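You operate a simulated robot arm through the tools that you are given. There is no shell and no other tool.

You are at the controls of a simulated two-armed robot. One attempt, no reset.

JOB
The ROLL socket is faulty: move its plug to SPARE with the motors off, then jog ROLL to 1.
Fine: it is the cream plug on the black motor box; switch the motors on again and set the axis knob to SPARE; leave the purple plug in.
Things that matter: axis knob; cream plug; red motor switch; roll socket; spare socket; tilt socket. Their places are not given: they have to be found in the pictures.

Only the result counts: the job must be done as asked and must still hold three seconds after the hand-in. Knocking over, shifting, dropping, spilling or breaking anything else fails it.

ROBOT AND FRAMES
Two 7-joint arms with fingered hands on one trunk that stands fixed in place. Base frame: the origin is at the foot of the trunk, x ahead of it, y to its left, z up. Readings come in m, rad, newtons and seconds.
The left shoulder is at [0.094, 0.182, 1.071], the right one opposite. With the tool pointing down near the work surface each hand reaches from about 0.48 to 0.86 m from the base axis, measured 20 degrees to its own side. Payload 3.8 kg a hand.
The TCP of each hand is the grasp point between the finger pads, 0.03 m short of the fingertips. In the tool frame z runs along the fingers and y along their closing line. Largest opening 0.104 m; the body of the gripper starts 0.035 m behind the TCP. The gripper is a hand of 4 fingers: y runs from the thumb to the fingers, the wrist lies at [-0.017, -0.104, -0.178] in the tool frame, and closing takes about 1.5 s.
Orientation is told as [roll, pitch, yaw] about the base's x, y, z axes, in that order, counted from this pose: with the fingers straight down and the wrist toward the robot, the tool's x, y and z point along [0, 1, 0], [1, 0, 0] and [0, 0, -1] of the base frame.

CONTROLS
- The arms move only by the tool play_rows. It takes "left_deltas", "right_deltas" or both (then of equal length, played together; a hand with none holds still); each is a list of rows, each a list of 6 numbers: the turn, a rotation vector about the tool's x, y, z in units of 5 degrees (1.0 is 5 degrees), then the shift along the tool's x, y, z in units of 25 mm (1.0 is 25 mm). In form: [[ax, ay, az, x, y, z], ...]. A call has 1 to 20 rows; each row shifts and turns the commanded pose from where the row before left it, along the tool's axes as they then stand. "left_grip" and "right_grip" are, for a hand that has rows, the closure, from 0 (fully open) to 1 (shut), set as the call begins (left out, the last holds). A call with a number of a shift or a turn outside -1 to 1 is refused whole. A row lasts 0.2 s, in which the tool goes at most 0.05 m and 0.15 rad; a call with a longer step from one row to the next is refused whole, and so is a gripper value outside its range. Where a pose cannot be reached the arm comes as near as it can. A force on the tool above 60 N (or 10 N above the force at the start of the call, whichever is more), or a blocked arm, ends the call early, and 0.2 s more pass. Each finger travels about 0.072 m/s and halts on what it meets, pressing with about 23 N; the grip force reading is that of the motor and also rises with nothing between the fingers. The clock runs only during rows and for 0.2 s after the last one: add rows that do not move to give the fingers time. It gives the time, the measured TCP pose, the force on the tool (base axes), the opening and the grip force at its end, in the units of the frame above (readings bear some noise), with the torque about the TCP (base axes, N m) and any sound that the robot's microphone picked up.
- Cameras (640 x 400 px; columns grow to the right, rows downward): "scene" is now at [0.1837, 0.0447, 1.2639]; the picture's right is [0.56, -0.83, 0.00], its down [-0.33, -0.22, -0.92] and it looks along [0.76, 0.51, -0.40] (base axes); focal length 214 px, centre (320, 200). "left" rides on the left gripper at [-0.066, -0.09, -0.126] in its tool frame; the picture's right is [-0.78, -0.30, 0.56], its down [0.57, -0.70, 0.42] and it looks along [0.27, 0.65, 0.71] (tool axes); focal length 275 px, centre (320, 200). "right" rides on the right gripper at [0.066, -0.09, -0.126] in its tool frame; the picture's right is [-0.78, 0.30, -0.56], its down [-0.57, -0.70, 0.42] and it looks along [-0.27, 0.65, 0.71] (tool axes); focal length 275 px, centre (320, 200).
- get_image(camera): a new picture of that camera. It takes no simulated time.
- slide_trunk(by): slides the trunk up (or, below 0, down) by that many m; the arms and the scene camera ride with it, the base frame stays. It gives what a move gives, with no picture.
- curl_fingers(index, middle, ring, thumb_bend, thumb_turn, hand): sets how far each is bent, from 0 (flat) to 100 (curled in); at 30 the hand is open as for a grip, at 70 the pads meet at the TCP. One left out holds its place. A second passes; each finger stops where it meets its share of the squeeze, and holds until it gets a number again. A gripper value or a shape takes the hand back. It gives what a move gives, with no picture; readings hold the bend of each and the force on the fingers (four entries, about 0 where the hand has none), thumb and palm. thumb_turn goes from beside the hand (0) to across from the fingers (100), as for a grip.
- set_grasp(shape, hand): the hand has 4 fingers and takes this shape, open, in about a second: jaw (thumb against the fingers, like two jaws); tri (thumb and two fingers); tip (a fingertip pinch); poke (one finger out to press); point (the index stretched); flat (the hand flat); cup (the hand cupped); fist (a fist). The gripper value then closes the fingers along that shape, each until it touches; the sizes above hold for jaw. It gives what a move gives, with no picture.
- pan_tilt(pan, tilt): turns the head with the scene camera to pan (to the left, within 1.501 rad either way) and tilt (down, from -0.506 to 1.204), counted from straight ahead of the robot. It gives what a move gives.
- locate(camera, pixels): for up to 12 pixels [column, row] of the newest picture of that camera ("zoom" is the newest enlarged one), the place [x, y, z] in the base frame of the surface seen there, good to about 0.003 m, but the place of the scene camera against the robot may be out by one fixed shift of up to 0.012 m in any direction. It takes no simulated time.
- zoom(camera, box): a new picture of the part [left, top, right, bottom] of that camera's present view, enlarged. It takes no simulated time.
- finish_job(): hands the job in; it is judged then, once.

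Unless the task says otherwise, let go and move clear before handing in.

The tools are called after "Emit:" as a command line: name --argument value ..., lists and objects as JSON in quotes. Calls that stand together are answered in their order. play_rows: Moves the arms, as the interface text tells. Its arguments: {"type":"object","properties":{"left_deltas":{"type":"array","items":{"type":"array","items":{"type":"number"}}},"left_grip":{"type":"number"},"right_deltas":{"type":"array","items":{"type":"array","items":{"type":"number"}}},"right_grip":{"type":"number"}},"required":[]} The other tools are called the same way: slide_trunk (by) slides the trunk up or down; set_grasp (shape, hand) gives the hand a shape; curl_fingers (index, middle, ring, thumb_bend, thumb_turn, hand) moves the fingers one by one; pan_tilt (pan, tilt) turns the head that bears the scene camera; get_image (camera) takes a picture; locate (camera, pixels) gives the place of the surface under pixels of a picture; zoom (camera, box) takes an enlarged picture of a part of a camera's view; finish_job () hands the job in.

At the start:

```text
time_s: 0.0
left_eef_pos: [0.3665, 0.4668, 1.1212]
left_ee_rot: [0.0, -0.001, -0.003]
left_force: [0.0, 0.2, -0.4]
left_torque: [0.0, 0.01, -0.03]
left_opening: 0.1038
left_grasp_force: 0.1
left_shape: jaw
left_bend: [30.0, 30.0, 30.0, 30.0, 97.0]
left_finger forces: [0.0, 0.0, 0.1, 0.1, 0.0, 0.0]
right_eef_pos: [0.4259, 0.0622, 1.2146]
right_ee_rot: [-0.001, 0.001, 0.0]
right_force: [0.2, 0.3, 0.5]
right_torque: [-0.02, 0.0, -0.03]
right_opening: 0.1035
right_grasp_force: 0.1
right_shape: jaw
right_bend: [30.0, 30.0, 30.0, 30.0, 97.0]
right_finger forces: [0.0, 0.0, 0.0, 0.0, 0.1, 0.0]
trunk travel left (down, up): [-0.225, 0.531]
head pan, tilt: [0.59, 0.41]
```

scene: 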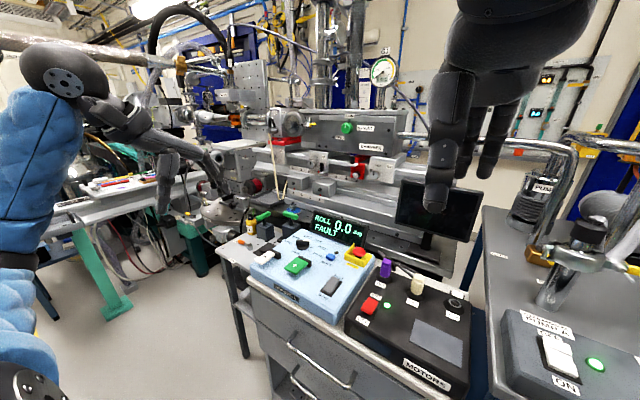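
right: 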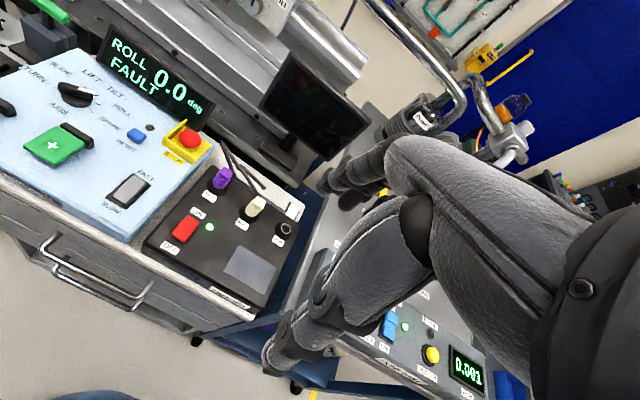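
left: 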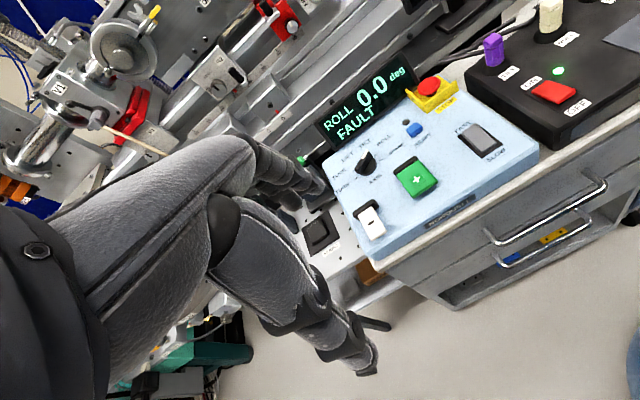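

The pictures show a light-blue control panel (knob near scene px (303,243), green + key near (297,265)) and a black MOTORS box with a purple plug, cream plug and red switch near (385,285). I'll zoom in to read the labels.

Emit:
zoom --camera "scene" --box '[340, 240, 480, 400]'

Emit:
zoom --camera "right" --box '[130, 130, 310, 310]'

Emit:
zoom --camera "right" --box '[0, 20, 220, 240]'

Emit:
zoom --camera "left" --box '[300, 60, 520, 260]'

```text
2.50 times, centred on (410, 320) of scene
```

zoom: 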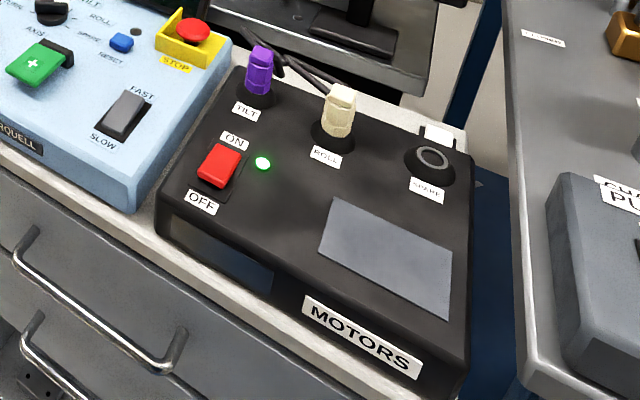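

```text
2.22 times, centred on (220, 220) of right
```

zoom: 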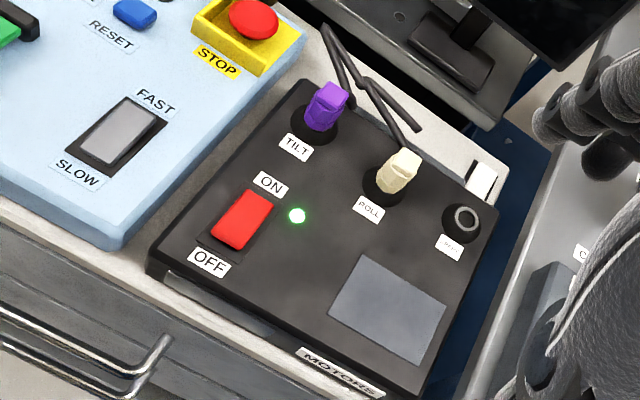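

```text
1.82 times, centred on (110, 130) of right
```

zoom: 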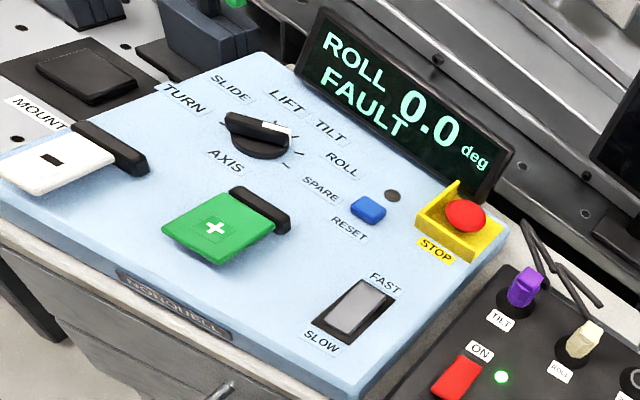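

```text
2.00 times, centred on (410, 160) of left
```

zoom: 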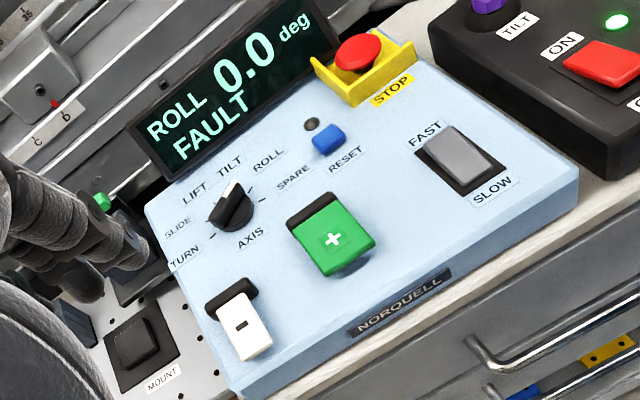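

The MOTORS box has TILT (purple), ROLL (cream) and empty SPARE sockets and a red rocker, and the panel display reads "ROLL FAULT 0.0 deg". I'll look at both closer with the scene camera and locate the key points.

Emit:
pan_tilt --pan 0.35 --tilt 0.75

Emit:
get_image --camera "scene"

```text
time_s: 0.8
left_eef_pos: [0.3677, 0.4653, 1.1207]
left_ee_rot: [-0.001, 0.0, -0.001]
left_force: [0.0, -0.1, -0.1]
left_torque: [-0.04, 0.0, 0.02]
left_opening: 0.1035
left_grasp_force: 0.1
left_shape: jaw
left_bend: [30.0, 30.0, 30.0, 30.0, 97.0]
left_finger forces: [0.0, 0.0, 0.0, 0.0, 0.1, 0.1]
right_eef_pos: [0.4267, 0.0624, 1.2146]
right_ee_rot: [-0.001, -0.001, -0.001]
right_force: [-0.3, 0.0, 0.0]
right_torque: [-0.01, 0.05, 0.0]
right_opening: 0.1036
right_grasp_force: 0.0
right_shape: jaw
right_bend: [30.0, 30.0, 30.0, 30.0, 97.0]
right_finger forces: [0.0, 0.0, 0.0, 0.1, 0.0, 0.1]
trunk travel left (down, up): [-0.225, 0.531]
head pan, tilt: [0.351, 0.75]
```

```text
taken
```

scene: 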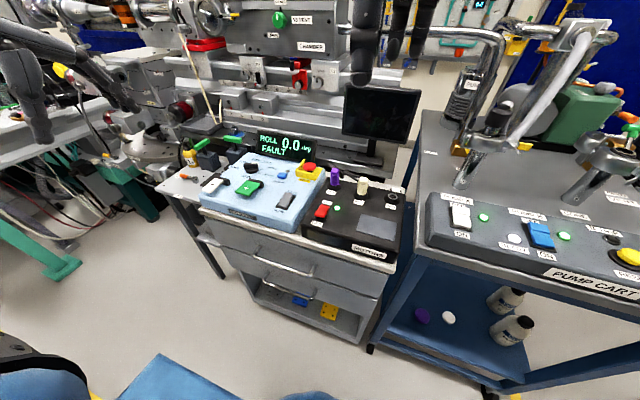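

Emit:
zoom --camera "scene" --box '[300, 150, 412, 270]'

Emit:
locate --camera "zoom" --pixels '[[320, 200], [200, 150], [360, 150], [520, 260]]'

Emit:
zoom --camera "scene" --box '[195, 125, 335, 240]'

```text
3.33 times, centred on (356, 210) of scene
```

zoom: 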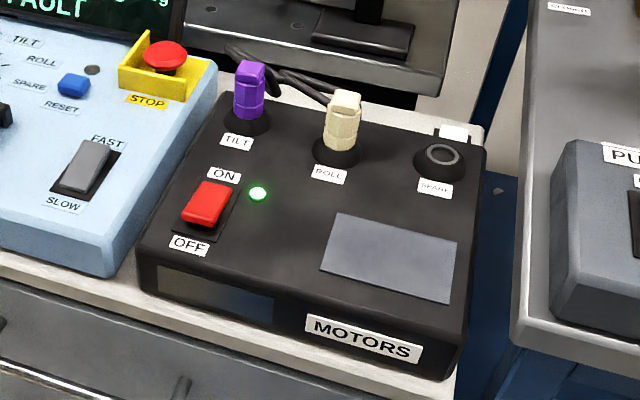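

```text
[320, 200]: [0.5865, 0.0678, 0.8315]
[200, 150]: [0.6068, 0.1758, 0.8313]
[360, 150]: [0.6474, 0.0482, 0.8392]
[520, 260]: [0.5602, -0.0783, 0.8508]
```

```text
3.48 times, centred on (265, 182) of scene
```

zoom: 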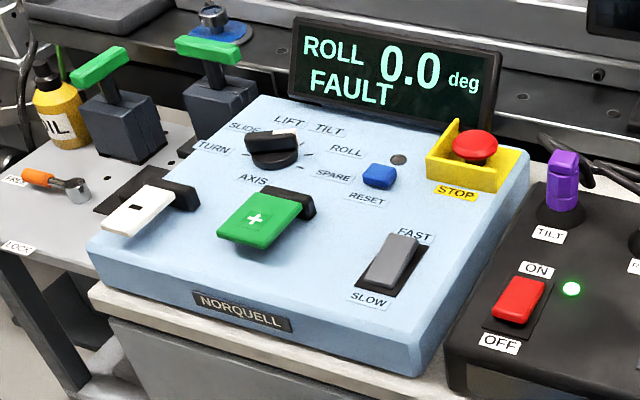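

Emit:
locate --camera "zoom" --pixels '[[273, 145], [290, 160], [255, 218], [230, 235], [300, 200], [140, 210], [380, 175], [475, 145], [405, 245], [385, 275], [250, 110], [420, 360]]'

Emit:
zoom --camera "scene" --box '[300, 150, 412, 270]'

Emit:
locate --camera "zoom" --pixels '[[205, 205], [195, 218], [215, 185], [344, 100], [340, 130], [338, 155], [440, 155], [440, 165], [250, 80], [256, 193], [140, 265], [470, 330]]'

```text
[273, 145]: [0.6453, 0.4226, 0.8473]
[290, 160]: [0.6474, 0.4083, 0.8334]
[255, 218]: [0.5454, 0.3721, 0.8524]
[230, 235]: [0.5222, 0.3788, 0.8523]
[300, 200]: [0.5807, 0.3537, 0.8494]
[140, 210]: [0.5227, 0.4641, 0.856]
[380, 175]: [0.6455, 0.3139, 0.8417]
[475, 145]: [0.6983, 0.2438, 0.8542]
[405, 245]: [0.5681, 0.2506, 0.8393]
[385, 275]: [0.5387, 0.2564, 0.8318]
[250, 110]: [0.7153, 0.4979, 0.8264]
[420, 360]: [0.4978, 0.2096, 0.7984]
```

```text
3.33 times, centred on (356, 210) of scene
```

zoom: 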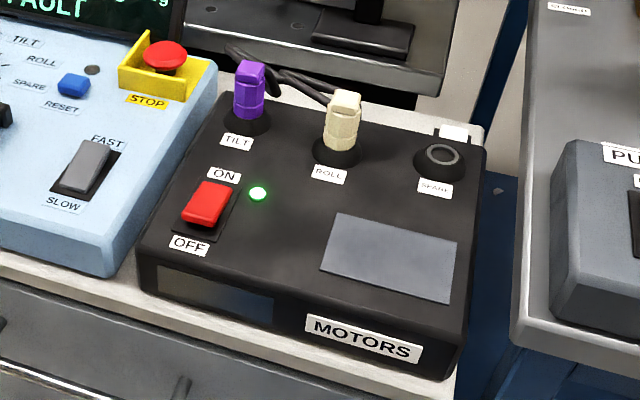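

```text
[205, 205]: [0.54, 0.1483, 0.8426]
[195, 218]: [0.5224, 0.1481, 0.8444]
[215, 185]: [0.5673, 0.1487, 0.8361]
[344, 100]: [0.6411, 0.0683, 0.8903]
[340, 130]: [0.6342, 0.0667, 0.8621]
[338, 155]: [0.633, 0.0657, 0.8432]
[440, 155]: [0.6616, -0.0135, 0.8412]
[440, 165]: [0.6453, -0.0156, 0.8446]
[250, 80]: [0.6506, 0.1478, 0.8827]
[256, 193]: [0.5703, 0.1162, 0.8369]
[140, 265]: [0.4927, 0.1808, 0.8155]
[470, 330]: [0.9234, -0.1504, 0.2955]
```

Key points are located (switch near (0.54,0.148,0.84), cream plug near (0.637,0.067), SPARE near (0.65,-0.014)). I'll shape the right hand into poke and look at where its fingertip lies.

Emit:
set_grasp --hand "right" --shape "poke"

Emit:
get_image --camera "right"

Emit:
pan_tilt --pan 0.2 --tilt 0.45

Emit:
get_image --camera "scene"

```text
time_s: 1.7
left_eef_pos: [0.3665, 0.4663, 1.1215]
left_ee_rot: [0.0, 0.0, -0.002]
left_force: [0.0, -0.1, -0.4]
left_torque: [-0.02, 0.03, 0.02]
left_opening: 0.1037
left_grasp_force: 0.1
left_shape: jaw
left_bend: [30.0, 30.0, 30.0, 30.0, 97.0]
left_finger forces: [0.1, 0.0, 0.1, 0.0, 0.0, 0.0]
right_eef_pos: [0.4254, 0.0622, 1.2148]
right_ee_rot: [0.0, 0.0, -0.001]
right_force: [-0.1, -0.6, 1.1]
right_torque: [-0.02, -0.02, 0.02]
right_opening: 0.0
right_grasp_force: 0.0
right_shape: poke
right_bend: [70.0, 70.0, 99.0, 100.0, 100.0]
right_finger forces: [0.0, 0.1, 0.0, 0.1, 0.0, 0.1]
trunk travel left (down, up): [-0.225, 0.531]
head pan, tilt: [0.351, 0.75]
```

```text
taken
```

right: 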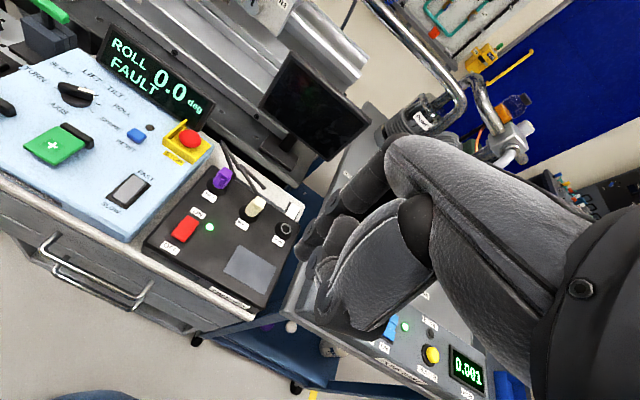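

```text
time_s: 2.5
left_eef_pos: [0.3667, 0.4667, 1.1206]
left_ee_rot: [0.0, 0.0, -0.001]
left_force: [0.5, 0.5, 0.5]
left_torque: [-0.01, -0.02, 0.0]
left_opening: 0.1036
left_grasp_force: 0.1
left_shape: jaw
left_bend: [30.0, 30.0, 30.0, 30.0, 97.0]
left_finger forces: [0.0, 0.0, 0.1, 0.0, 0.0, 0.0]
right_eef_pos: [0.4279, 0.0623, 1.215]
right_ee_rot: [0.001, 0.002, 0.002]
right_force: [-0.5, -0.1, -0.9]
right_torque: [0.02, 0.0, -0.01]
right_opening: 0.0
right_grasp_force: 0.0
right_shape: poke
right_bend: [70.0, 70.0, 99.0, 100.0, 100.0]
right_finger forces: [0.1, 0.0, 0.1, 0.0, 0.1, 0.1]
trunk travel left (down, up): [-0.225, 0.531]
head pan, tilt: [0.201, 0.45]
```

```text
taken
```

scene: 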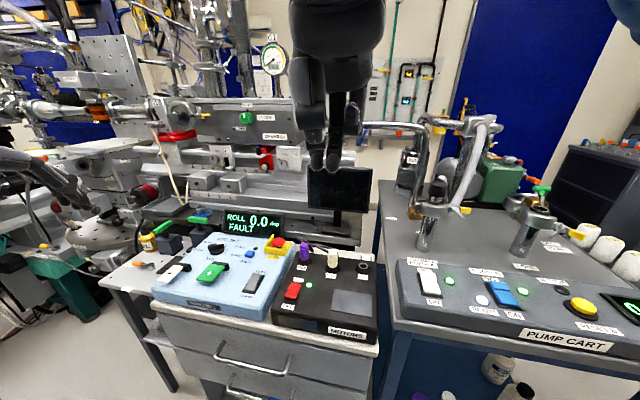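

In poke the index and middle fingers stay extended at right-camera px (335,215). I'll zoom there and locate the fingertips.

Emit:
zoom --camera "right" --box '[270, 130, 450, 350]'

Emit:
locate --camera "right" --pixels '[[303, 255], [312, 238], [335, 225], [330, 270], [325, 300], [370, 170], [350, 205]]'

Emit:
zoom --camera "scene" --box '[270, 80, 390, 190]'

Emit:
locate --camera "scene" --pixels '[[333, 168], [316, 165], [316, 140], [334, 140]]'

```text
1.82 times, centred on (360, 240) of right
```

zoom: 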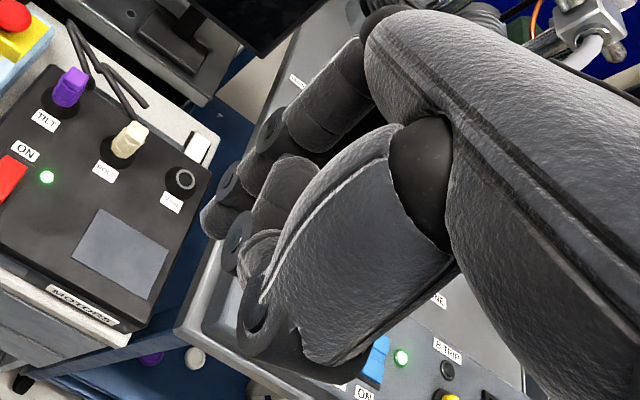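

```text
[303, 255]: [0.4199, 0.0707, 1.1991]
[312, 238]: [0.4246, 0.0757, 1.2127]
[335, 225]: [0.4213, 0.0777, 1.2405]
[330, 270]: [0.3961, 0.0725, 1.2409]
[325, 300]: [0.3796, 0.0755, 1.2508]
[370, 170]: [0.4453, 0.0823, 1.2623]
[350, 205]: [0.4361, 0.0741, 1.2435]
```

```text
3.64 times, centred on (330, 135) of scene
```

zoom: 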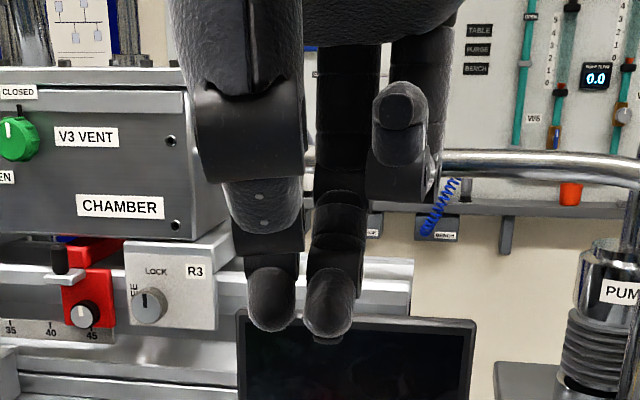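

```text
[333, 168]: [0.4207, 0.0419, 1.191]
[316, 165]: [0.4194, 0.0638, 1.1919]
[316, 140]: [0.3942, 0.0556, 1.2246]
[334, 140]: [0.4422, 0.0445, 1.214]
```

The fingertips sit about 3 cm past the TCP at tool x ≈ ±0.011. Now I'll cross-check the MOTORS box places with the wrist camera.

Emit:
zoom --camera "right" --box '[130, 130, 310, 310]'

Emit:
locate --camera "zoom" --pixels '[[255, 205], [232, 232], [243, 218], [403, 158], [398, 172], [388, 195], [465, 218], [463, 228], [328, 95], [297, 215], [150, 268], [395, 395]]'

Emit:
zoom --camera "scene" --box '[270, 230, 385, 350]'

Emit:
locate --camera "zoom" --pixels '[[320, 200], [300, 150]]'

```text
2.22 times, centred on (220, 220) of right
```

zoom: 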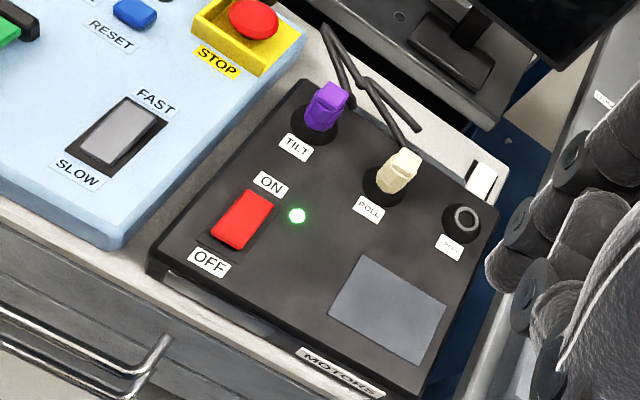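

```text
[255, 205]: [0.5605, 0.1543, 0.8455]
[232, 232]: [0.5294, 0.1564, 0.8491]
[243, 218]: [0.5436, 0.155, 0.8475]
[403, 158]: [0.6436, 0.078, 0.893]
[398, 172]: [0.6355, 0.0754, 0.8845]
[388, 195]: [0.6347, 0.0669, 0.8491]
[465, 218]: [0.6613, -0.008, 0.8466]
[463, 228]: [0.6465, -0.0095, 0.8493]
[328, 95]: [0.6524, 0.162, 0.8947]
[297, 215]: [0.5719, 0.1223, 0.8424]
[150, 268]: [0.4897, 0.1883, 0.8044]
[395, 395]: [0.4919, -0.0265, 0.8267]
```

```text
3.33 times, centred on (328, 290) of scene
```

zoom: 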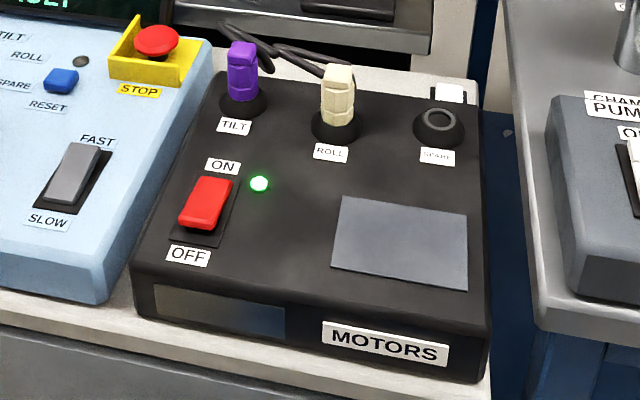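

```text
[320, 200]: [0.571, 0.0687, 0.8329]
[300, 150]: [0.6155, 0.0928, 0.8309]
```

The wrist camera gives the red rocker at about (0.53–0.56, 0.1555, 0.848) with the far (ON) end down, so I must press the near (OFF) end. I'll curl all but the index finger and move the right hand above the OFF end.

Emit:
curl_fingers --hand "right" --index 70 --middle 100 --ring 100 --thumb_bend 100 --thumb_turn 100

Emit:
play_rows --right_deltas '[[0, 0, 0, 0.66, 0.8, 0.5], [0, 0, 0, 0.66, 0.8, 0.5], [0, 0, 0, 0.66, 0.8, 0.5], [0, 0, 0, 0.66, 0.8, 0.5], [0, 0, 0, 0.66, 0.8, 0.5], [0, 0, 0, 0, 0, 1], [0, 0, 0, 0, 0, 1], [0, 0, 0, 0, 0, 1], [0, 0, 0, 0, 0, 1], [0, 0, 0, 0, 0, 1], [0, 0, 0, 0, 0, 1], [0, 0, 0, 0, 0, 1]]'

Emit:
get_image --camera "right"

Emit:
get_image --camera "scene"

```text
time_s: 3.5
left_eef_pos: [0.3675, 0.4656, 1.1199]
left_ee_rot: [0.0, 0.001, -0.001]
left_force: [0.3, -0.7, 0.6]
left_torque: [-0.01, -0.02, -0.02]
left_opening: 0.1037
left_grasp_force: 0.0
left_shape: jaw
left_bend: [30.0, 30.0, 30.0, 30.0, 97.0]
left_finger forces: [0.0, 0.0, 0.0, 0.1, 0.0, 0.1]
right_eef_pos: [0.4273, 0.0624, 1.2139]
right_ee_rot: [0.001, 0.0, 0.0]
right_force: [-0.6, -0.4, 0.2]
right_torque: [0.03, -0.02, -0.01]
right_opening: 0.0237
right_grasp_force: 0.0
right_shape: fingers
right_bend: [30.0, 99.0, 100.0, 100.0, 100.0]
right_finger forces: [0.0, 0.1, 0.0, 0.0, 0.0, 0.1]
trunk travel left (down, up): [-0.225, 0.531]
head pan, tilt: [0.201, 0.45]
```

```text
time_s: 6.1
left_eef_pos: [0.3671, 0.4667, 1.1204]
left_ee_rot: [-0.001, 0.0, -0.001]
left_force: [-0.4, 0.4, -0.6]
left_torque: [0.01, 0.02, -0.02]
left_opening: 0.1038
left_grasp_force: 0.1
left_shape: jaw
left_bend: [30.0, 30.0, 30.0, 30.0, 97.0]
left_finger forces: [0.1, 0.0, 0.1, 0.0, 0.0, 0.1]
right_eef_pos: [0.5254, 0.147, 0.9758]
right_ee_rot: [0.0, 0.0, 0.001]
right_force: [0.4, -0.8, 0.6]
right_torque: [-0.02, 0.0, -0.01]
right_opening: 0.0228
right_grasp_force: 0.0
right_shape: fingers
right_bend: [30.0, 100.0, 100.0, 100.0, 100.0]
right_finger forces: [0.0, 0.0, 0.1, 0.1, 0.0, 0.0]
trunk travel left (down, up): [-0.225, 0.531]
head pan, tilt: [0.201, 0.45]
```

```text
taken
```

right: 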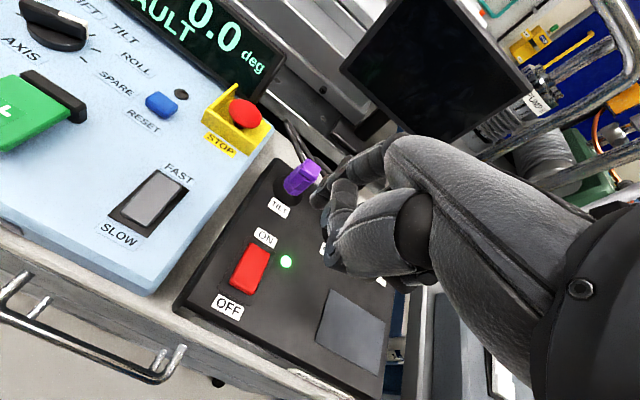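

```text
taken
```

scene: 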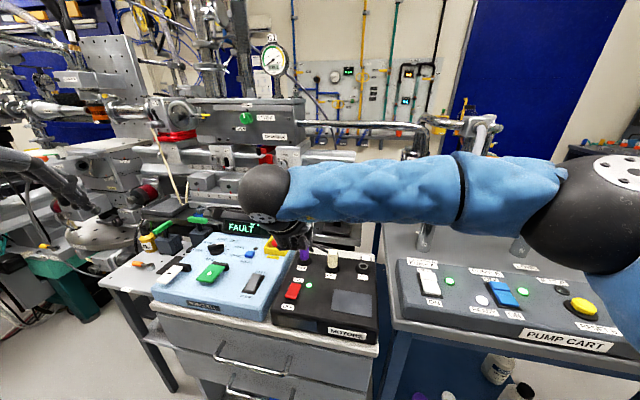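

The index finger reads bend 30 rather than 70 and the measured TCP is (0.5254, 0.147, 0.976). I'll command the index bend again and check.

Emit:
curl_fingers --hand "right" --index 70

Emit:
zoom --camera "right" --box '[220, 120, 420, 320]'

```text
time_s: 7.1
left_eef_pos: [0.3667, 0.4666, 1.1206]
left_ee_rot: [0.001, 0.0, -0.002]
left_force: [-0.4, -0.4, 0.2]
left_torque: [-0.04, -0.03, 0.0]
left_opening: 0.1036
left_grasp_force: 0.1
left_shape: jaw
left_bend: [30.0, 30.0, 30.0, 30.0, 97.0]
left_finger forces: [0.1, 0.0, 0.0, 0.0, 0.1, 0.0]
right_eef_pos: [0.5247, 0.1459, 0.9777]
right_ee_rot: [-0.002, -0.001, 0.0]
right_force: [0.4, 0.0, 0.1]
right_torque: [0.0, 0.0, 0.01]
right_opening: 0.0216
right_grasp_force: 0.0
right_shape: fingers
right_bend: [33.0, 100.0, 100.0, 99.0, 100.0]
right_finger forces: [0.0, 0.1, 0.0, 0.0, 0.0, 0.0]
trunk travel left (down, up): [-0.225, 0.531]
head pan, tilt: [0.201, 0.45]
```

```text
2.00 times, centred on (320, 220) of right
```

zoom: 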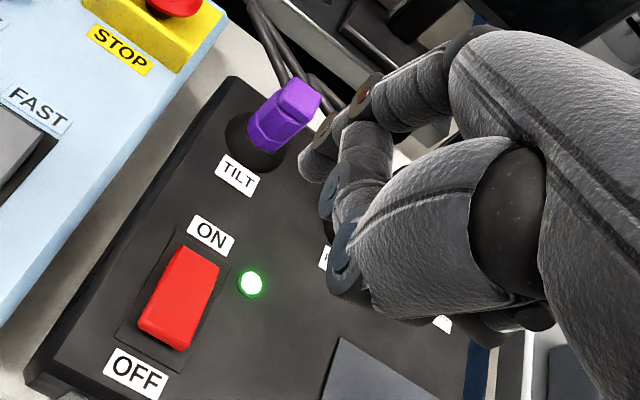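

The index finger is being held out at about 33, blocked in that combination. I'll go back to the plain poke shape, which showed two fingers properly extended.

Emit:
set_grasp --hand "right" --shape "poke"

Emit:
zoom --camera "right" --box '[220, 120, 420, 320]'

```text
time_s: 8.0
left_eef_pos: [0.367, 0.4667, 1.122]
left_ee_rot: [-0.001, 0.002, -0.002]
left_force: [-0.7, -0.2, 0.2]
left_torque: [-0.02, -0.01, 0.02]
left_opening: 0.1038
left_grasp_force: 0.0
left_shape: jaw
left_bend: [30.0, 30.0, 30.0, 30.0, 97.0]
left_finger forces: [0.1, 0.0, 0.1, 0.0, 0.0, 0.0]
right_eef_pos: [0.5261, 0.1458, 0.9765]
right_ee_rot: [0.0, -0.001, 0.002]
right_force: [0.3, -1.0, -0.2]
right_torque: [0.01, 0.02, 0.01]
right_opening: 0.0
right_grasp_force: 0.0
right_shape: poke
right_bend: [70.0, 70.0, 99.0, 100.0, 100.0]
right_finger forces: [0.0, 0.0, 0.0, 0.0, 0.1, 0.1]
trunk travel left (down, up): [-0.225, 0.531]
head pan, tilt: [0.201, 0.45]
```

```text
2.00 times, centred on (320, 220) of right
```

zoom: 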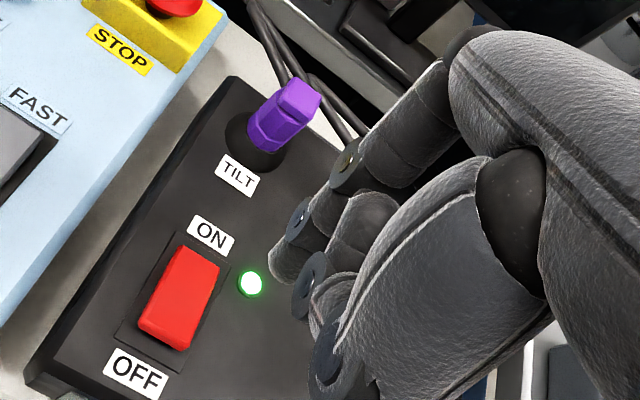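

Emit:
locate --camera "zoom" --pixels '[[278, 262], [290, 262], [275, 275], [312, 290], [325, 310], [160, 335], [175, 295], [200, 260], [325, 350]]'

Emit:
get_image --camera "left"

```text
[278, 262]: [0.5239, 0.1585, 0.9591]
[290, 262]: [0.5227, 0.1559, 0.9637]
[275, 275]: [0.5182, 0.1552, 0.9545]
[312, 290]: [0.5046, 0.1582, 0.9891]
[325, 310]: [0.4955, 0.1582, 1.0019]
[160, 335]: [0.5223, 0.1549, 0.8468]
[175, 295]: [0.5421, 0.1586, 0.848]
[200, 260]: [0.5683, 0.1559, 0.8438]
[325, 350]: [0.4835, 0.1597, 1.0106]
```

```text
taken
```

left: 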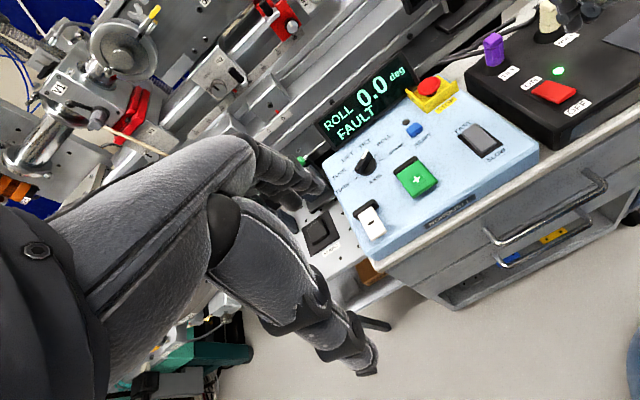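

The index tip is at about (0.523, 0.155, 0.948) and the rocker's OFF end at (0.522, 0.155, 0.847). I'll shift 1 cm left so both fingers land on the cap, and descend to just above it.

Emit:
play_rows --right_deltas '[[0, 0, 0, 0.43, 0.05, 0.7], [0, 0, 0, 0, 0, 0.8], [0, 0, 0, 0, 0, 0.8], [0, 0, 0, 0, 0, 0.8], [0, 0, 0, 0, 0, 0.3]]'

Emit:
zoom --camera "right" --box '[220, 120, 420, 320]'

```text
time_s: 9.2
left_eef_pos: [0.3667, 0.466, 1.1219]
left_ee_rot: [-0.001, 0.0, -0.003]
left_force: [-0.1, -0.3, -1.0]
left_torque: [0.0, -0.02, 0.0]
left_opening: 0.1036
left_grasp_force: 0.1
left_shape: jaw
left_bend: [30.0, 30.0, 30.0, 30.0, 97.0]
left_finger forces: [0.0, 0.0, 0.1, 0.0, 0.0, 0.1]
right_eef_pos: [0.5269, 0.1547, 0.8919]
right_ee_rot: [-0.001, 0.0, 0.0]
right_force: [-1.2, 0.0, -0.2]
right_torque: [0.01, 0.0, 0.01]
right_opening: 0.0
right_grasp_force: 0.1
right_shape: poke
right_bend: [70.0, 70.0, 99.0, 100.0, 100.0]
right_finger forces: [0.0, 0.0, 0.1, 0.0, 0.0, 0.0]
trunk travel left (down, up): [-0.225, 0.531]
head pan, tilt: [0.201, 0.45]
```

```text
2.00 times, centred on (320, 220) of right
```

zoom: 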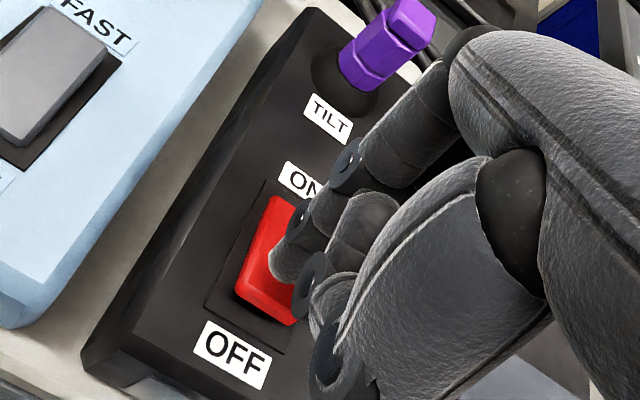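

The fingertips hover about 1.4 cm above the OFF half of the red cap (px (280,270) in the zoom). I'll press down in small steps.

Emit:
play_rows --right_deltas '[[0, 0, 0, 0, 0, 0.15], [0, 0, 0, 0, 0, 0.15], [0, 0, 0, 0, 0, 0.15], [0, 0, 0, 0, 0, 0.1], [0, 0, 0, 0, 0, 0.1], [0, 0, 0, 0, 0, 0.1]]'

Emit:
zoom --camera "right" --box '[220, 120, 420, 320]'

```text
time_s: 10.6
left_eef_pos: [0.3678, 0.4668, 1.1215]
left_ee_rot: [0.0, -0.001, -0.001]
left_force: [0.4, -0.4, -0.2]
left_torque: [0.01, -0.01, -0.01]
left_opening: 0.1039
left_grasp_force: 0.2
left_shape: jaw
left_bend: [30.0, 30.0, 30.0, 30.0, 97.0]
left_finger forces: [0.0, 0.1, 0.1, 0.0, 0.0, 0.1]
right_eef_pos: [0.5281, 0.1557, 0.8739]
right_ee_rot: [0.001, -0.001, 0.001]
right_force: [-0.2, -0.4, 0.1]
right_torque: [0.02, -0.01, -0.01]
right_opening: 0.0001
right_grasp_force: 0.1
right_shape: poke
right_bend: [70.0, 70.0, 99.0, 100.0, 100.0]
right_finger forces: [0.0, 0.0, 0.1, 0.1, 0.0, 0.0]
trunk travel left (down, up): [-0.225, 0.531]
head pan, tilt: [0.201, 0.45]
```

```text
2.00 times, centred on (320, 220) of right
```

zoom: 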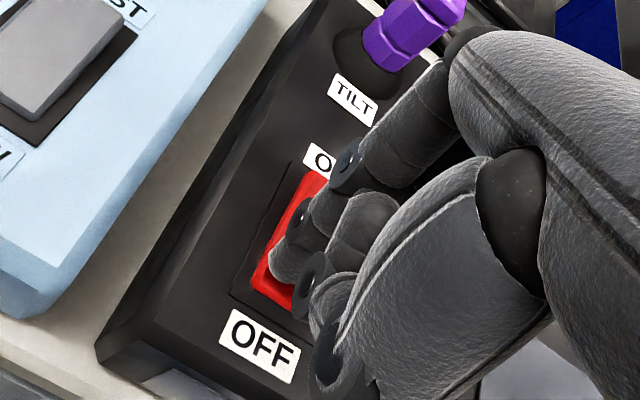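

No force yet at TCP z 0.874. I'll keep pressing in 2 mm steps.

Emit:
play_rows --right_deltas '[[0, 0, 0, 0, 0, 0.1], [0, 0, 0, 0, 0, 0.1], [0, 0, 0, 0, 0, 0.1]]'

Emit:
zoom --camera "right" --box '[220, 120, 420, 320]'

```text
time_s: 11.4
left_eef_pos: [0.3641, 0.4669, 1.1246]
left_ee_rot: [0.001, -0.003, 0.0]
left_force: [0.1, 0.3, -0.8]
left_torque: [0.05, -0.01, -0.02]
left_opening: 0.1036
left_grasp_force: 0.1
left_shape: jaw
left_bend: [30.0, 30.0, 30.0, 30.0, 97.0]
left_finger forces: [0.0, 0.1, 0.0, 0.0, 0.0, 0.0]
right_eef_pos: [0.5276, 0.1564, 0.8713]
right_ee_rot: [0.005, -0.012, 0.0]
right_force: [1.0, -0.1, 35.7]
right_torque: [0.18, -0.08, 0.01]
right_opening: 0.0
right_grasp_force: 0.1
right_shape: poke
right_bend: [70.0, 70.0, 99.0, 100.0, 100.0]
right_finger forces: [30.1, 4.7, 0.1, 0.0, 0.1, 0.0]
trunk travel left (down, up): [-0.225, 0.531]
head pan, tilt: [0.201, 0.45]
```

```text
2.00 times, centred on (320, 220) of right
```

zoom: 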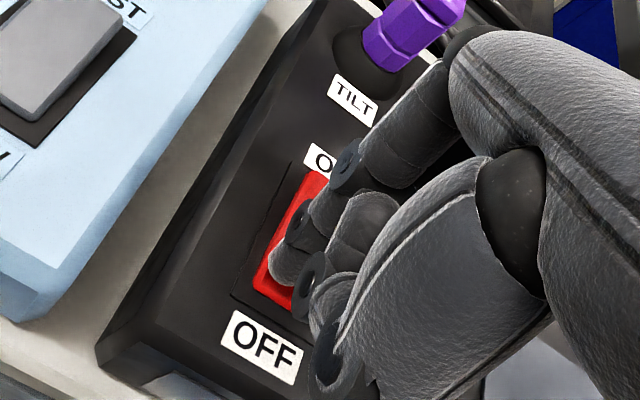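

The force is now 35.7 N with the index on the cap, with no sound heard. I'll lift off and look at the switch and LED.

Emit:
play_rows --right_deltas '[[0, 0, 0, 0, 0, -0.5], [0, 0, 0, 0, 0, -0.8], [0, 0, 0, 0, 0, -0.8], [0, 0, 0, 0, 0, -0.8], [0, 0, 0, 0, 0, -0.8]]'

Emit:
zoom --camera "right" --box '[180, 120, 380, 320]'

Emit:
zoom --camera "scene" --box '[270, 230, 385, 350]'

```text
time_s: 12.6
left_eef_pos: [0.3671, 0.4664, 1.1214]
left_ee_rot: [0.0, -0.001, -0.003]
left_force: [-0.1, -1.0, 0.1]
left_torque: [-0.03, 0.04, 0.0]
left_opening: 0.1038
left_grasp_force: 0.0
left_shape: jaw
left_bend: [30.0, 30.0, 30.0, 30.0, 97.0]
left_finger forces: [0.0, 0.0, 0.0, 0.1, 0.0, 0.1]
right_eef_pos: [0.5285, 0.1569, 0.9577]
right_ee_rot: [-0.001, 0.003, 0.001]
right_force: [0.0, 0.5, 0.5]
right_torque: [0.0, -0.04, -0.01]
right_opening: 0.0
right_grasp_force: 0.2
right_shape: poke
right_bend: [70.0, 70.0, 99.0, 100.0, 100.0]
right_finger forces: [0.0, 0.0, 0.0, 0.1, 0.1, 0.0]
trunk travel left (down, up): [-0.225, 0.531]
head pan, tilt: [0.201, 0.45]
```

```text
2.00 times, centred on (280, 220) of right
```

zoom: 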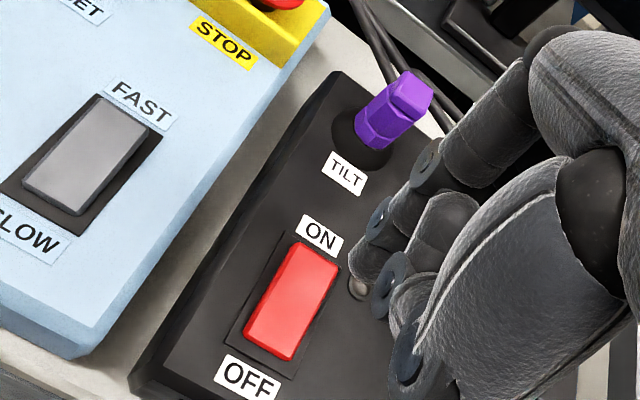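

```text
3.33 times, centred on (328, 290) of scene
```

zoom: 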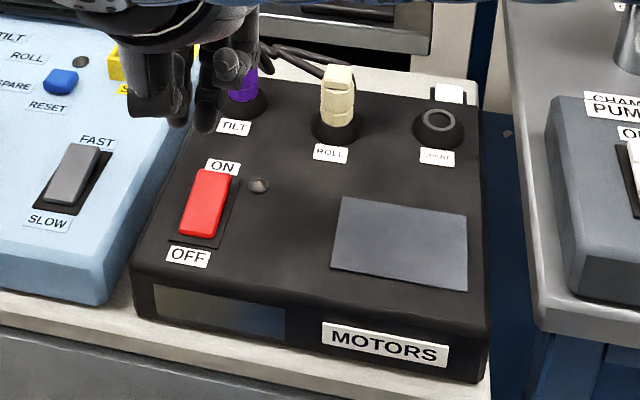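

The LED has gone dark and the rocker has flipped, so the motors are off. Next I'll raise the right hand, change it to the tri shape and move above the cream plug for a closer look.

Emit:
play_rows --right_deltas '[[0, 0, 0, 0, 0, -1], [0, 0, 0, 0, 0, -1], [0, 0, 0, 0, 0, -1], [0, 0, 0, -0.85, 0.7, 0], [0, 0, 0, -0.85, 0.7, 0], [0, 0, 0, -0.85, 0.7, 0], [0, 0, 0, -0.85, 0.7, 0]]'

Emit:
set_grasp --hand "right" --shape "tri"

Emit:
get_image --camera "right"

```text
time_s: 14.2
left_eef_pos: [0.3666, 0.4657, 1.1216]
left_ee_rot: [-0.002, 0.0, 0.0]
left_force: [-0.8, -0.1, 0.5]
left_torque: [-0.02, -0.04, -0.02]
left_opening: 0.1039
left_grasp_force: 0.1
left_shape: jaw
left_bend: [30.0, 30.0, 30.0, 30.0, 97.0]
left_finger forces: [0.0, 0.1, 0.0, 0.0, 0.0, 0.0]
right_eef_pos: [0.5967, 0.0703, 1.0337]
right_ee_rot: [0.001, 0.001, 0.0]
right_force: [-0.1, 0.1, -0.6]
right_torque: [0.04, 0.01, -0.01]
right_opening: 0.0
right_grasp_force: 0.1
right_shape: poke
right_bend: [70.0, 70.0, 99.0, 100.0, 100.0]
right_finger forces: [0.0, 0.0, 0.1, 0.0, 0.1, 0.0]
trunk travel left (down, up): [-0.225, 0.531]
head pan, tilt: [0.201, 0.45]
```

```text
time_s: 15.1
left_eef_pos: [0.3678, 0.4668, 1.122]
left_ee_rot: [0.001, 0.0, -0.003]
left_force: [-0.2, -0.5, 0.1]
left_torque: [0.03, -0.03, 0.01]
left_opening: 0.1038
left_grasp_force: 0.0
left_shape: jaw
left_bend: [30.0, 30.0, 30.0, 30.0, 97.0]
left_finger forces: [0.1, 0.0, 0.0, 0.0, 0.0, 0.0]
right_eef_pos: [0.5969, 0.0711, 1.0336]
right_ee_rot: [0.0, -0.001, 0.002]
right_force: [-0.4, -0.4, -0.8]
right_torque: [0.03, 0.0, 0.0]
right_opening: 0.104
right_grasp_force: 0.1
right_shape: tri
right_bend: [30.0, 30.0, 99.0, 30.0, 97.0]
right_finger forces: [0.0, 0.1, 0.1, 0.0, 0.0, 0.0]
trunk travel left (down, up): [-0.225, 0.531]
head pan, tilt: [0.201, 0.45]
```

```text
taken
```

right: 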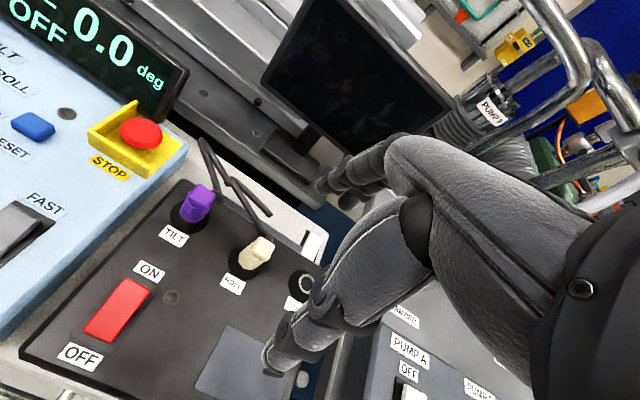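

The display now shows "OFF", and the cream plug is at right px (258,252) with SPARE at (305,285). I'll zoom in and locate them precisely.

Emit:
zoom --camera "right" --box '[180, 160, 340, 320]'

Emit:
locate --camera "right" --pixels '[[262, 243], [256, 250], [270, 246], [250, 262], [265, 259], [305, 281], [300, 284], [297, 278], [308, 293], [195, 192], [232, 282], [303, 298]]'

```text
2.50 times, centred on (260, 240) of right
```

zoom: 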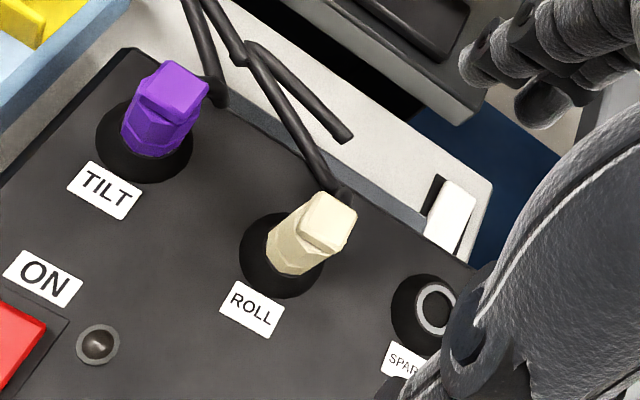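

```text
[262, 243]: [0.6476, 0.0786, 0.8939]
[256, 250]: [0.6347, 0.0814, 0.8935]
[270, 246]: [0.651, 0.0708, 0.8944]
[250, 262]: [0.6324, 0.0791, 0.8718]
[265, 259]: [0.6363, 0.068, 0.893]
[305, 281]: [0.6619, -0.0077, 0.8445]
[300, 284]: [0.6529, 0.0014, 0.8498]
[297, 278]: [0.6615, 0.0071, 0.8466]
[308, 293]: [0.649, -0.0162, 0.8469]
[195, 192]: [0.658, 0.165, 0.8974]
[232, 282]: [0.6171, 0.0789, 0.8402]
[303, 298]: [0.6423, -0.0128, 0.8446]
```

Emit:
zoom --camera "right" --box '[180, 120, 300, 280]'

Emit:
locate --camera "zoom" --pixels '[[370, 285], [350, 255], [325, 210], [300, 170], [275, 120], [250, 80], [375, 227], [340, 190], [310, 160], [255, 190], [240, 130]]'

```text
2.50 times, centred on (240, 200) of right
```

zoom: 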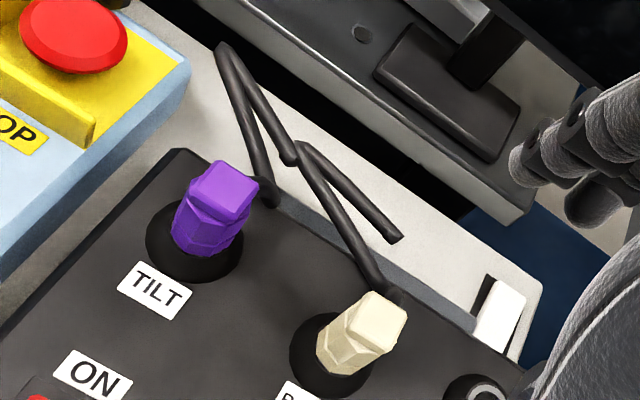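

```text
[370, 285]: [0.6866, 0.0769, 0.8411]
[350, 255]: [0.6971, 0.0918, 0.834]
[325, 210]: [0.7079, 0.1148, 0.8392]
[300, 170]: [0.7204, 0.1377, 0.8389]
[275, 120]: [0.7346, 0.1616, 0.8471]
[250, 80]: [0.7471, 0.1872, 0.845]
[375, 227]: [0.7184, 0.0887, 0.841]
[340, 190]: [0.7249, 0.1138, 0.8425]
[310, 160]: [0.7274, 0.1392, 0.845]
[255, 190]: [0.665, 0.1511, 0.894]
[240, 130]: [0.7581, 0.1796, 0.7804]
```

The cream plug axis is about (0.645, 0.0735) with top z≈0.894, and its cable lies low behind it at z≈0.84. I'll check thumb and finger tips in tri before descending.

Emit:
locate --camera "right" --pixels '[[272, 371], [267, 350], [290, 335], [322, 186], [345, 200], [335, 170]]'

Emit:
pan_tilt --pan 0.2 --tilt 0.55

Emit:
zoom --camera "scene" --box '[260, 130, 420, 330]'

```text
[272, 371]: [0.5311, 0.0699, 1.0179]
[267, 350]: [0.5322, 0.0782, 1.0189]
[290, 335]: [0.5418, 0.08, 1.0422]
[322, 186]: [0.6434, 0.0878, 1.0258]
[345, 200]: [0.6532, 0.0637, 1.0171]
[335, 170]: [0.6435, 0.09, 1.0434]
```

```text
time_s: 15.8
left_eef_pos: [0.3679, 0.4672, 1.12]
left_ee_rot: [0.0, -0.002, -0.002]
left_force: [-0.8, -0.7, -1.0]
left_torque: [0.0, 0.0, 0.0]
left_opening: 0.1038
left_grasp_force: 0.1
left_shape: jaw
left_bend: [30.0, 30.0, 30.0, 30.0, 97.0]
left_finger forces: [0.0, 0.0, 0.0, 0.0, 0.0, 0.1]
right_eef_pos: [0.5962, 0.0707, 1.0349]
right_ee_rot: [0.001, -0.002, 0.001]
right_force: [-0.8, -0.4, -1.4]
right_torque: [-0.01, 0.02, 0.0]
right_opening: 0.1039
right_grasp_force: 0.0
right_shape: tri
right_bend: [30.0, 30.0, 99.0, 30.0, 97.0]
right_finger forces: [0.0, 0.0, 0.0, 0.0, 0.0, 0.0]
trunk travel left (down, up): [-0.225, 0.531]
head pan, tilt: [0.201, 0.55]
```

```text
2.00 times, centred on (340, 230) of scene
```

zoom: 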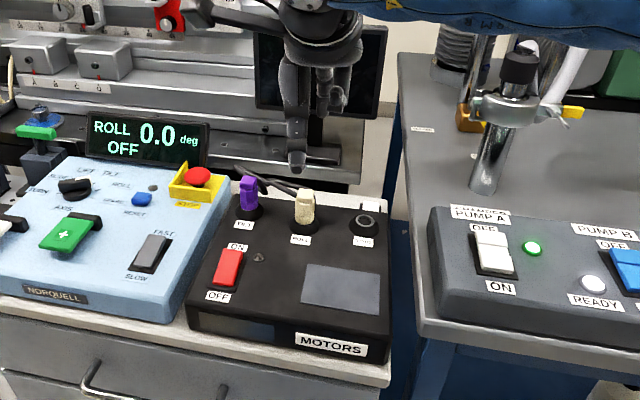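

Open fingertips sit about 17 mm below the TCP, clear of the plug. I'll move over the plug and descend partway.

Emit:
play_rows --right_deltas '[[0, 0, 0, 0.11, 0.97, 0], [0, 0, 0, 0, 0.97, 0], [0, 0, 0, 0, 0, 1], [0, 0, 0, 0, 0, 1], [0, 0, 0, 0, 0, 1], [0, 0, 0, 0, 0, 1], [0, 0, 0, 0, 0, 0.4]]'

Emit:
get_image --camera "right"

Emit:
zoom --camera "scene" --box '[260, 180, 380, 300]'

```text
time_s: 17.4
left_eef_pos: [0.3663, 0.466, 1.1208]
left_ee_rot: [-0.002, -0.002, -0.003]
left_force: [-0.4, 0.8, -0.3]
left_torque: [-0.01, -0.01, 0.03]
left_opening: 0.1038
left_grasp_force: 0.0
left_shape: jaw
left_bend: [30.0, 30.0, 30.0, 30.0, 97.0]
left_finger forces: [0.0, 0.0, 0.0, 0.0, 0.0, 0.0]
right_eef_pos: [0.6456, 0.073, 0.9235]
right_ee_rot: [0.0, 0.001, -0.001]
right_force: [0.2, -0.1, 0.5]
right_torque: [0.01, -0.02, -0.01]
right_opening: 0.1042
right_grasp_force: 0.0
right_shape: tri
right_bend: [30.0, 30.0, 99.0, 30.0, 97.0]
right_finger forces: [0.0, 0.0, 0.0, 0.1, 0.0, 0.0]
trunk travel left (down, up): [-0.225, 0.531]
head pan, tilt: [0.201, 0.55]
```

```text
taken
```

right: 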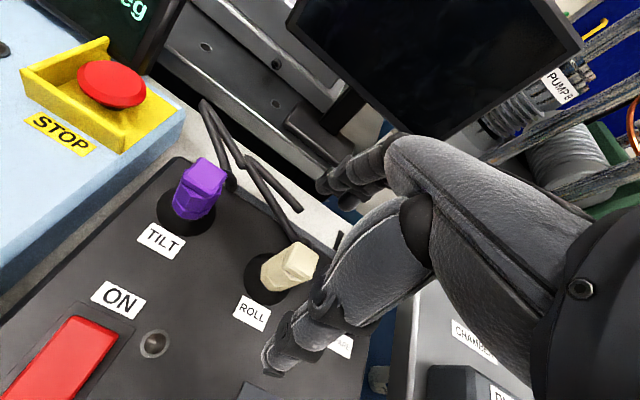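

```text
3.33 times, centred on (320, 240) of scene
```

zoom: 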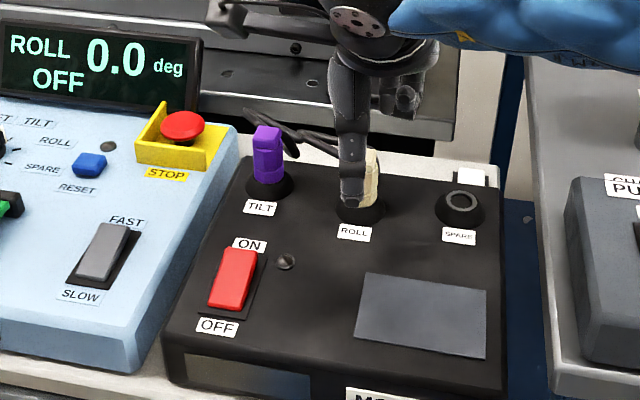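

Emit:
zoom --camera "right" --box '[230, 200, 350, 320]'

Emit:
locate --camera "zoom" --pixels '[[330, 170], [290, 175], [350, 180], [255, 230], [290, 235], [300, 200]]'

```text
3.33 times, centred on (290, 260) of right
```

zoom: 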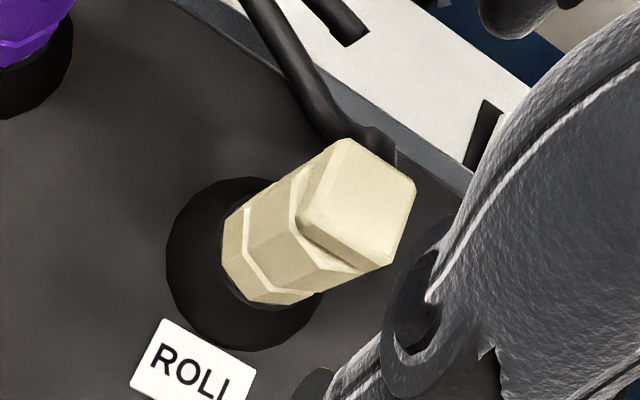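

```text
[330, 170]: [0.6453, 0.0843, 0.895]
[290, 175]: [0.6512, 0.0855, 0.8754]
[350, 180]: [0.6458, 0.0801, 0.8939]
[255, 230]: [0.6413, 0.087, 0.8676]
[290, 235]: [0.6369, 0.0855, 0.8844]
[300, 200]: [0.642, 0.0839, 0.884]
```

The plug's top face works out to a ~2 cm square centred at (0.6445, 0.075). I'll fine-tune, descend to TCP z≈0.883 and close the grip.

Emit:
play_rows --right_deltas '[[0, 0, 0, 0.08, -0.04, 0.5], [0, 0, 0, 0, 0, 0.5], [0, 0, 0, 0, 0, 0.62]]'

Emit:
zoom --camera "right" --box '[220, 140, 440, 360]'

```text
time_s: 18.2
left_eef_pos: [0.3672, 0.466, 1.1204]
left_ee_rot: [0.0, 0.0, -0.003]
left_force: [-0.7, 0.1, -0.3]
left_torque: [0.03, 0.06, -0.01]
left_opening: 0.1039
left_grasp_force: 0.0
left_shape: jaw
left_bend: [30.0, 30.0, 30.0, 30.0, 97.0]
left_finger forces: [0.0, 0.1, 0.0, 0.0, 0.0, 0.1]
right_eef_pos: [0.6449, 0.0756, 0.884]
right_ee_rot: [0.001, 0.001, -0.001]
right_force: [0.3, 0.0, 0.4]
right_torque: [0.01, 0.05, -0.03]
right_opening: 0.1038
right_grasp_force: 0.1
right_shape: tri
right_bend: [30.0, 30.0, 99.0, 30.0, 97.0]
right_finger forces: [0.1, 0.0, 0.0, 0.1, 0.0, 0.0]
trunk travel left (down, up): [-0.225, 0.531]
head pan, tilt: [0.201, 0.55]
```

```text
1.82 times, centred on (330, 250) of right
```

zoom: 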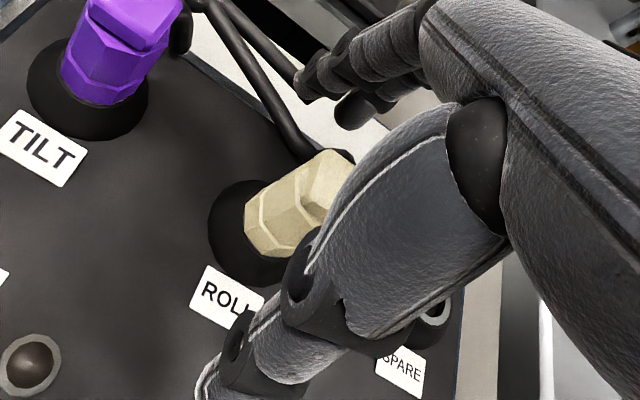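

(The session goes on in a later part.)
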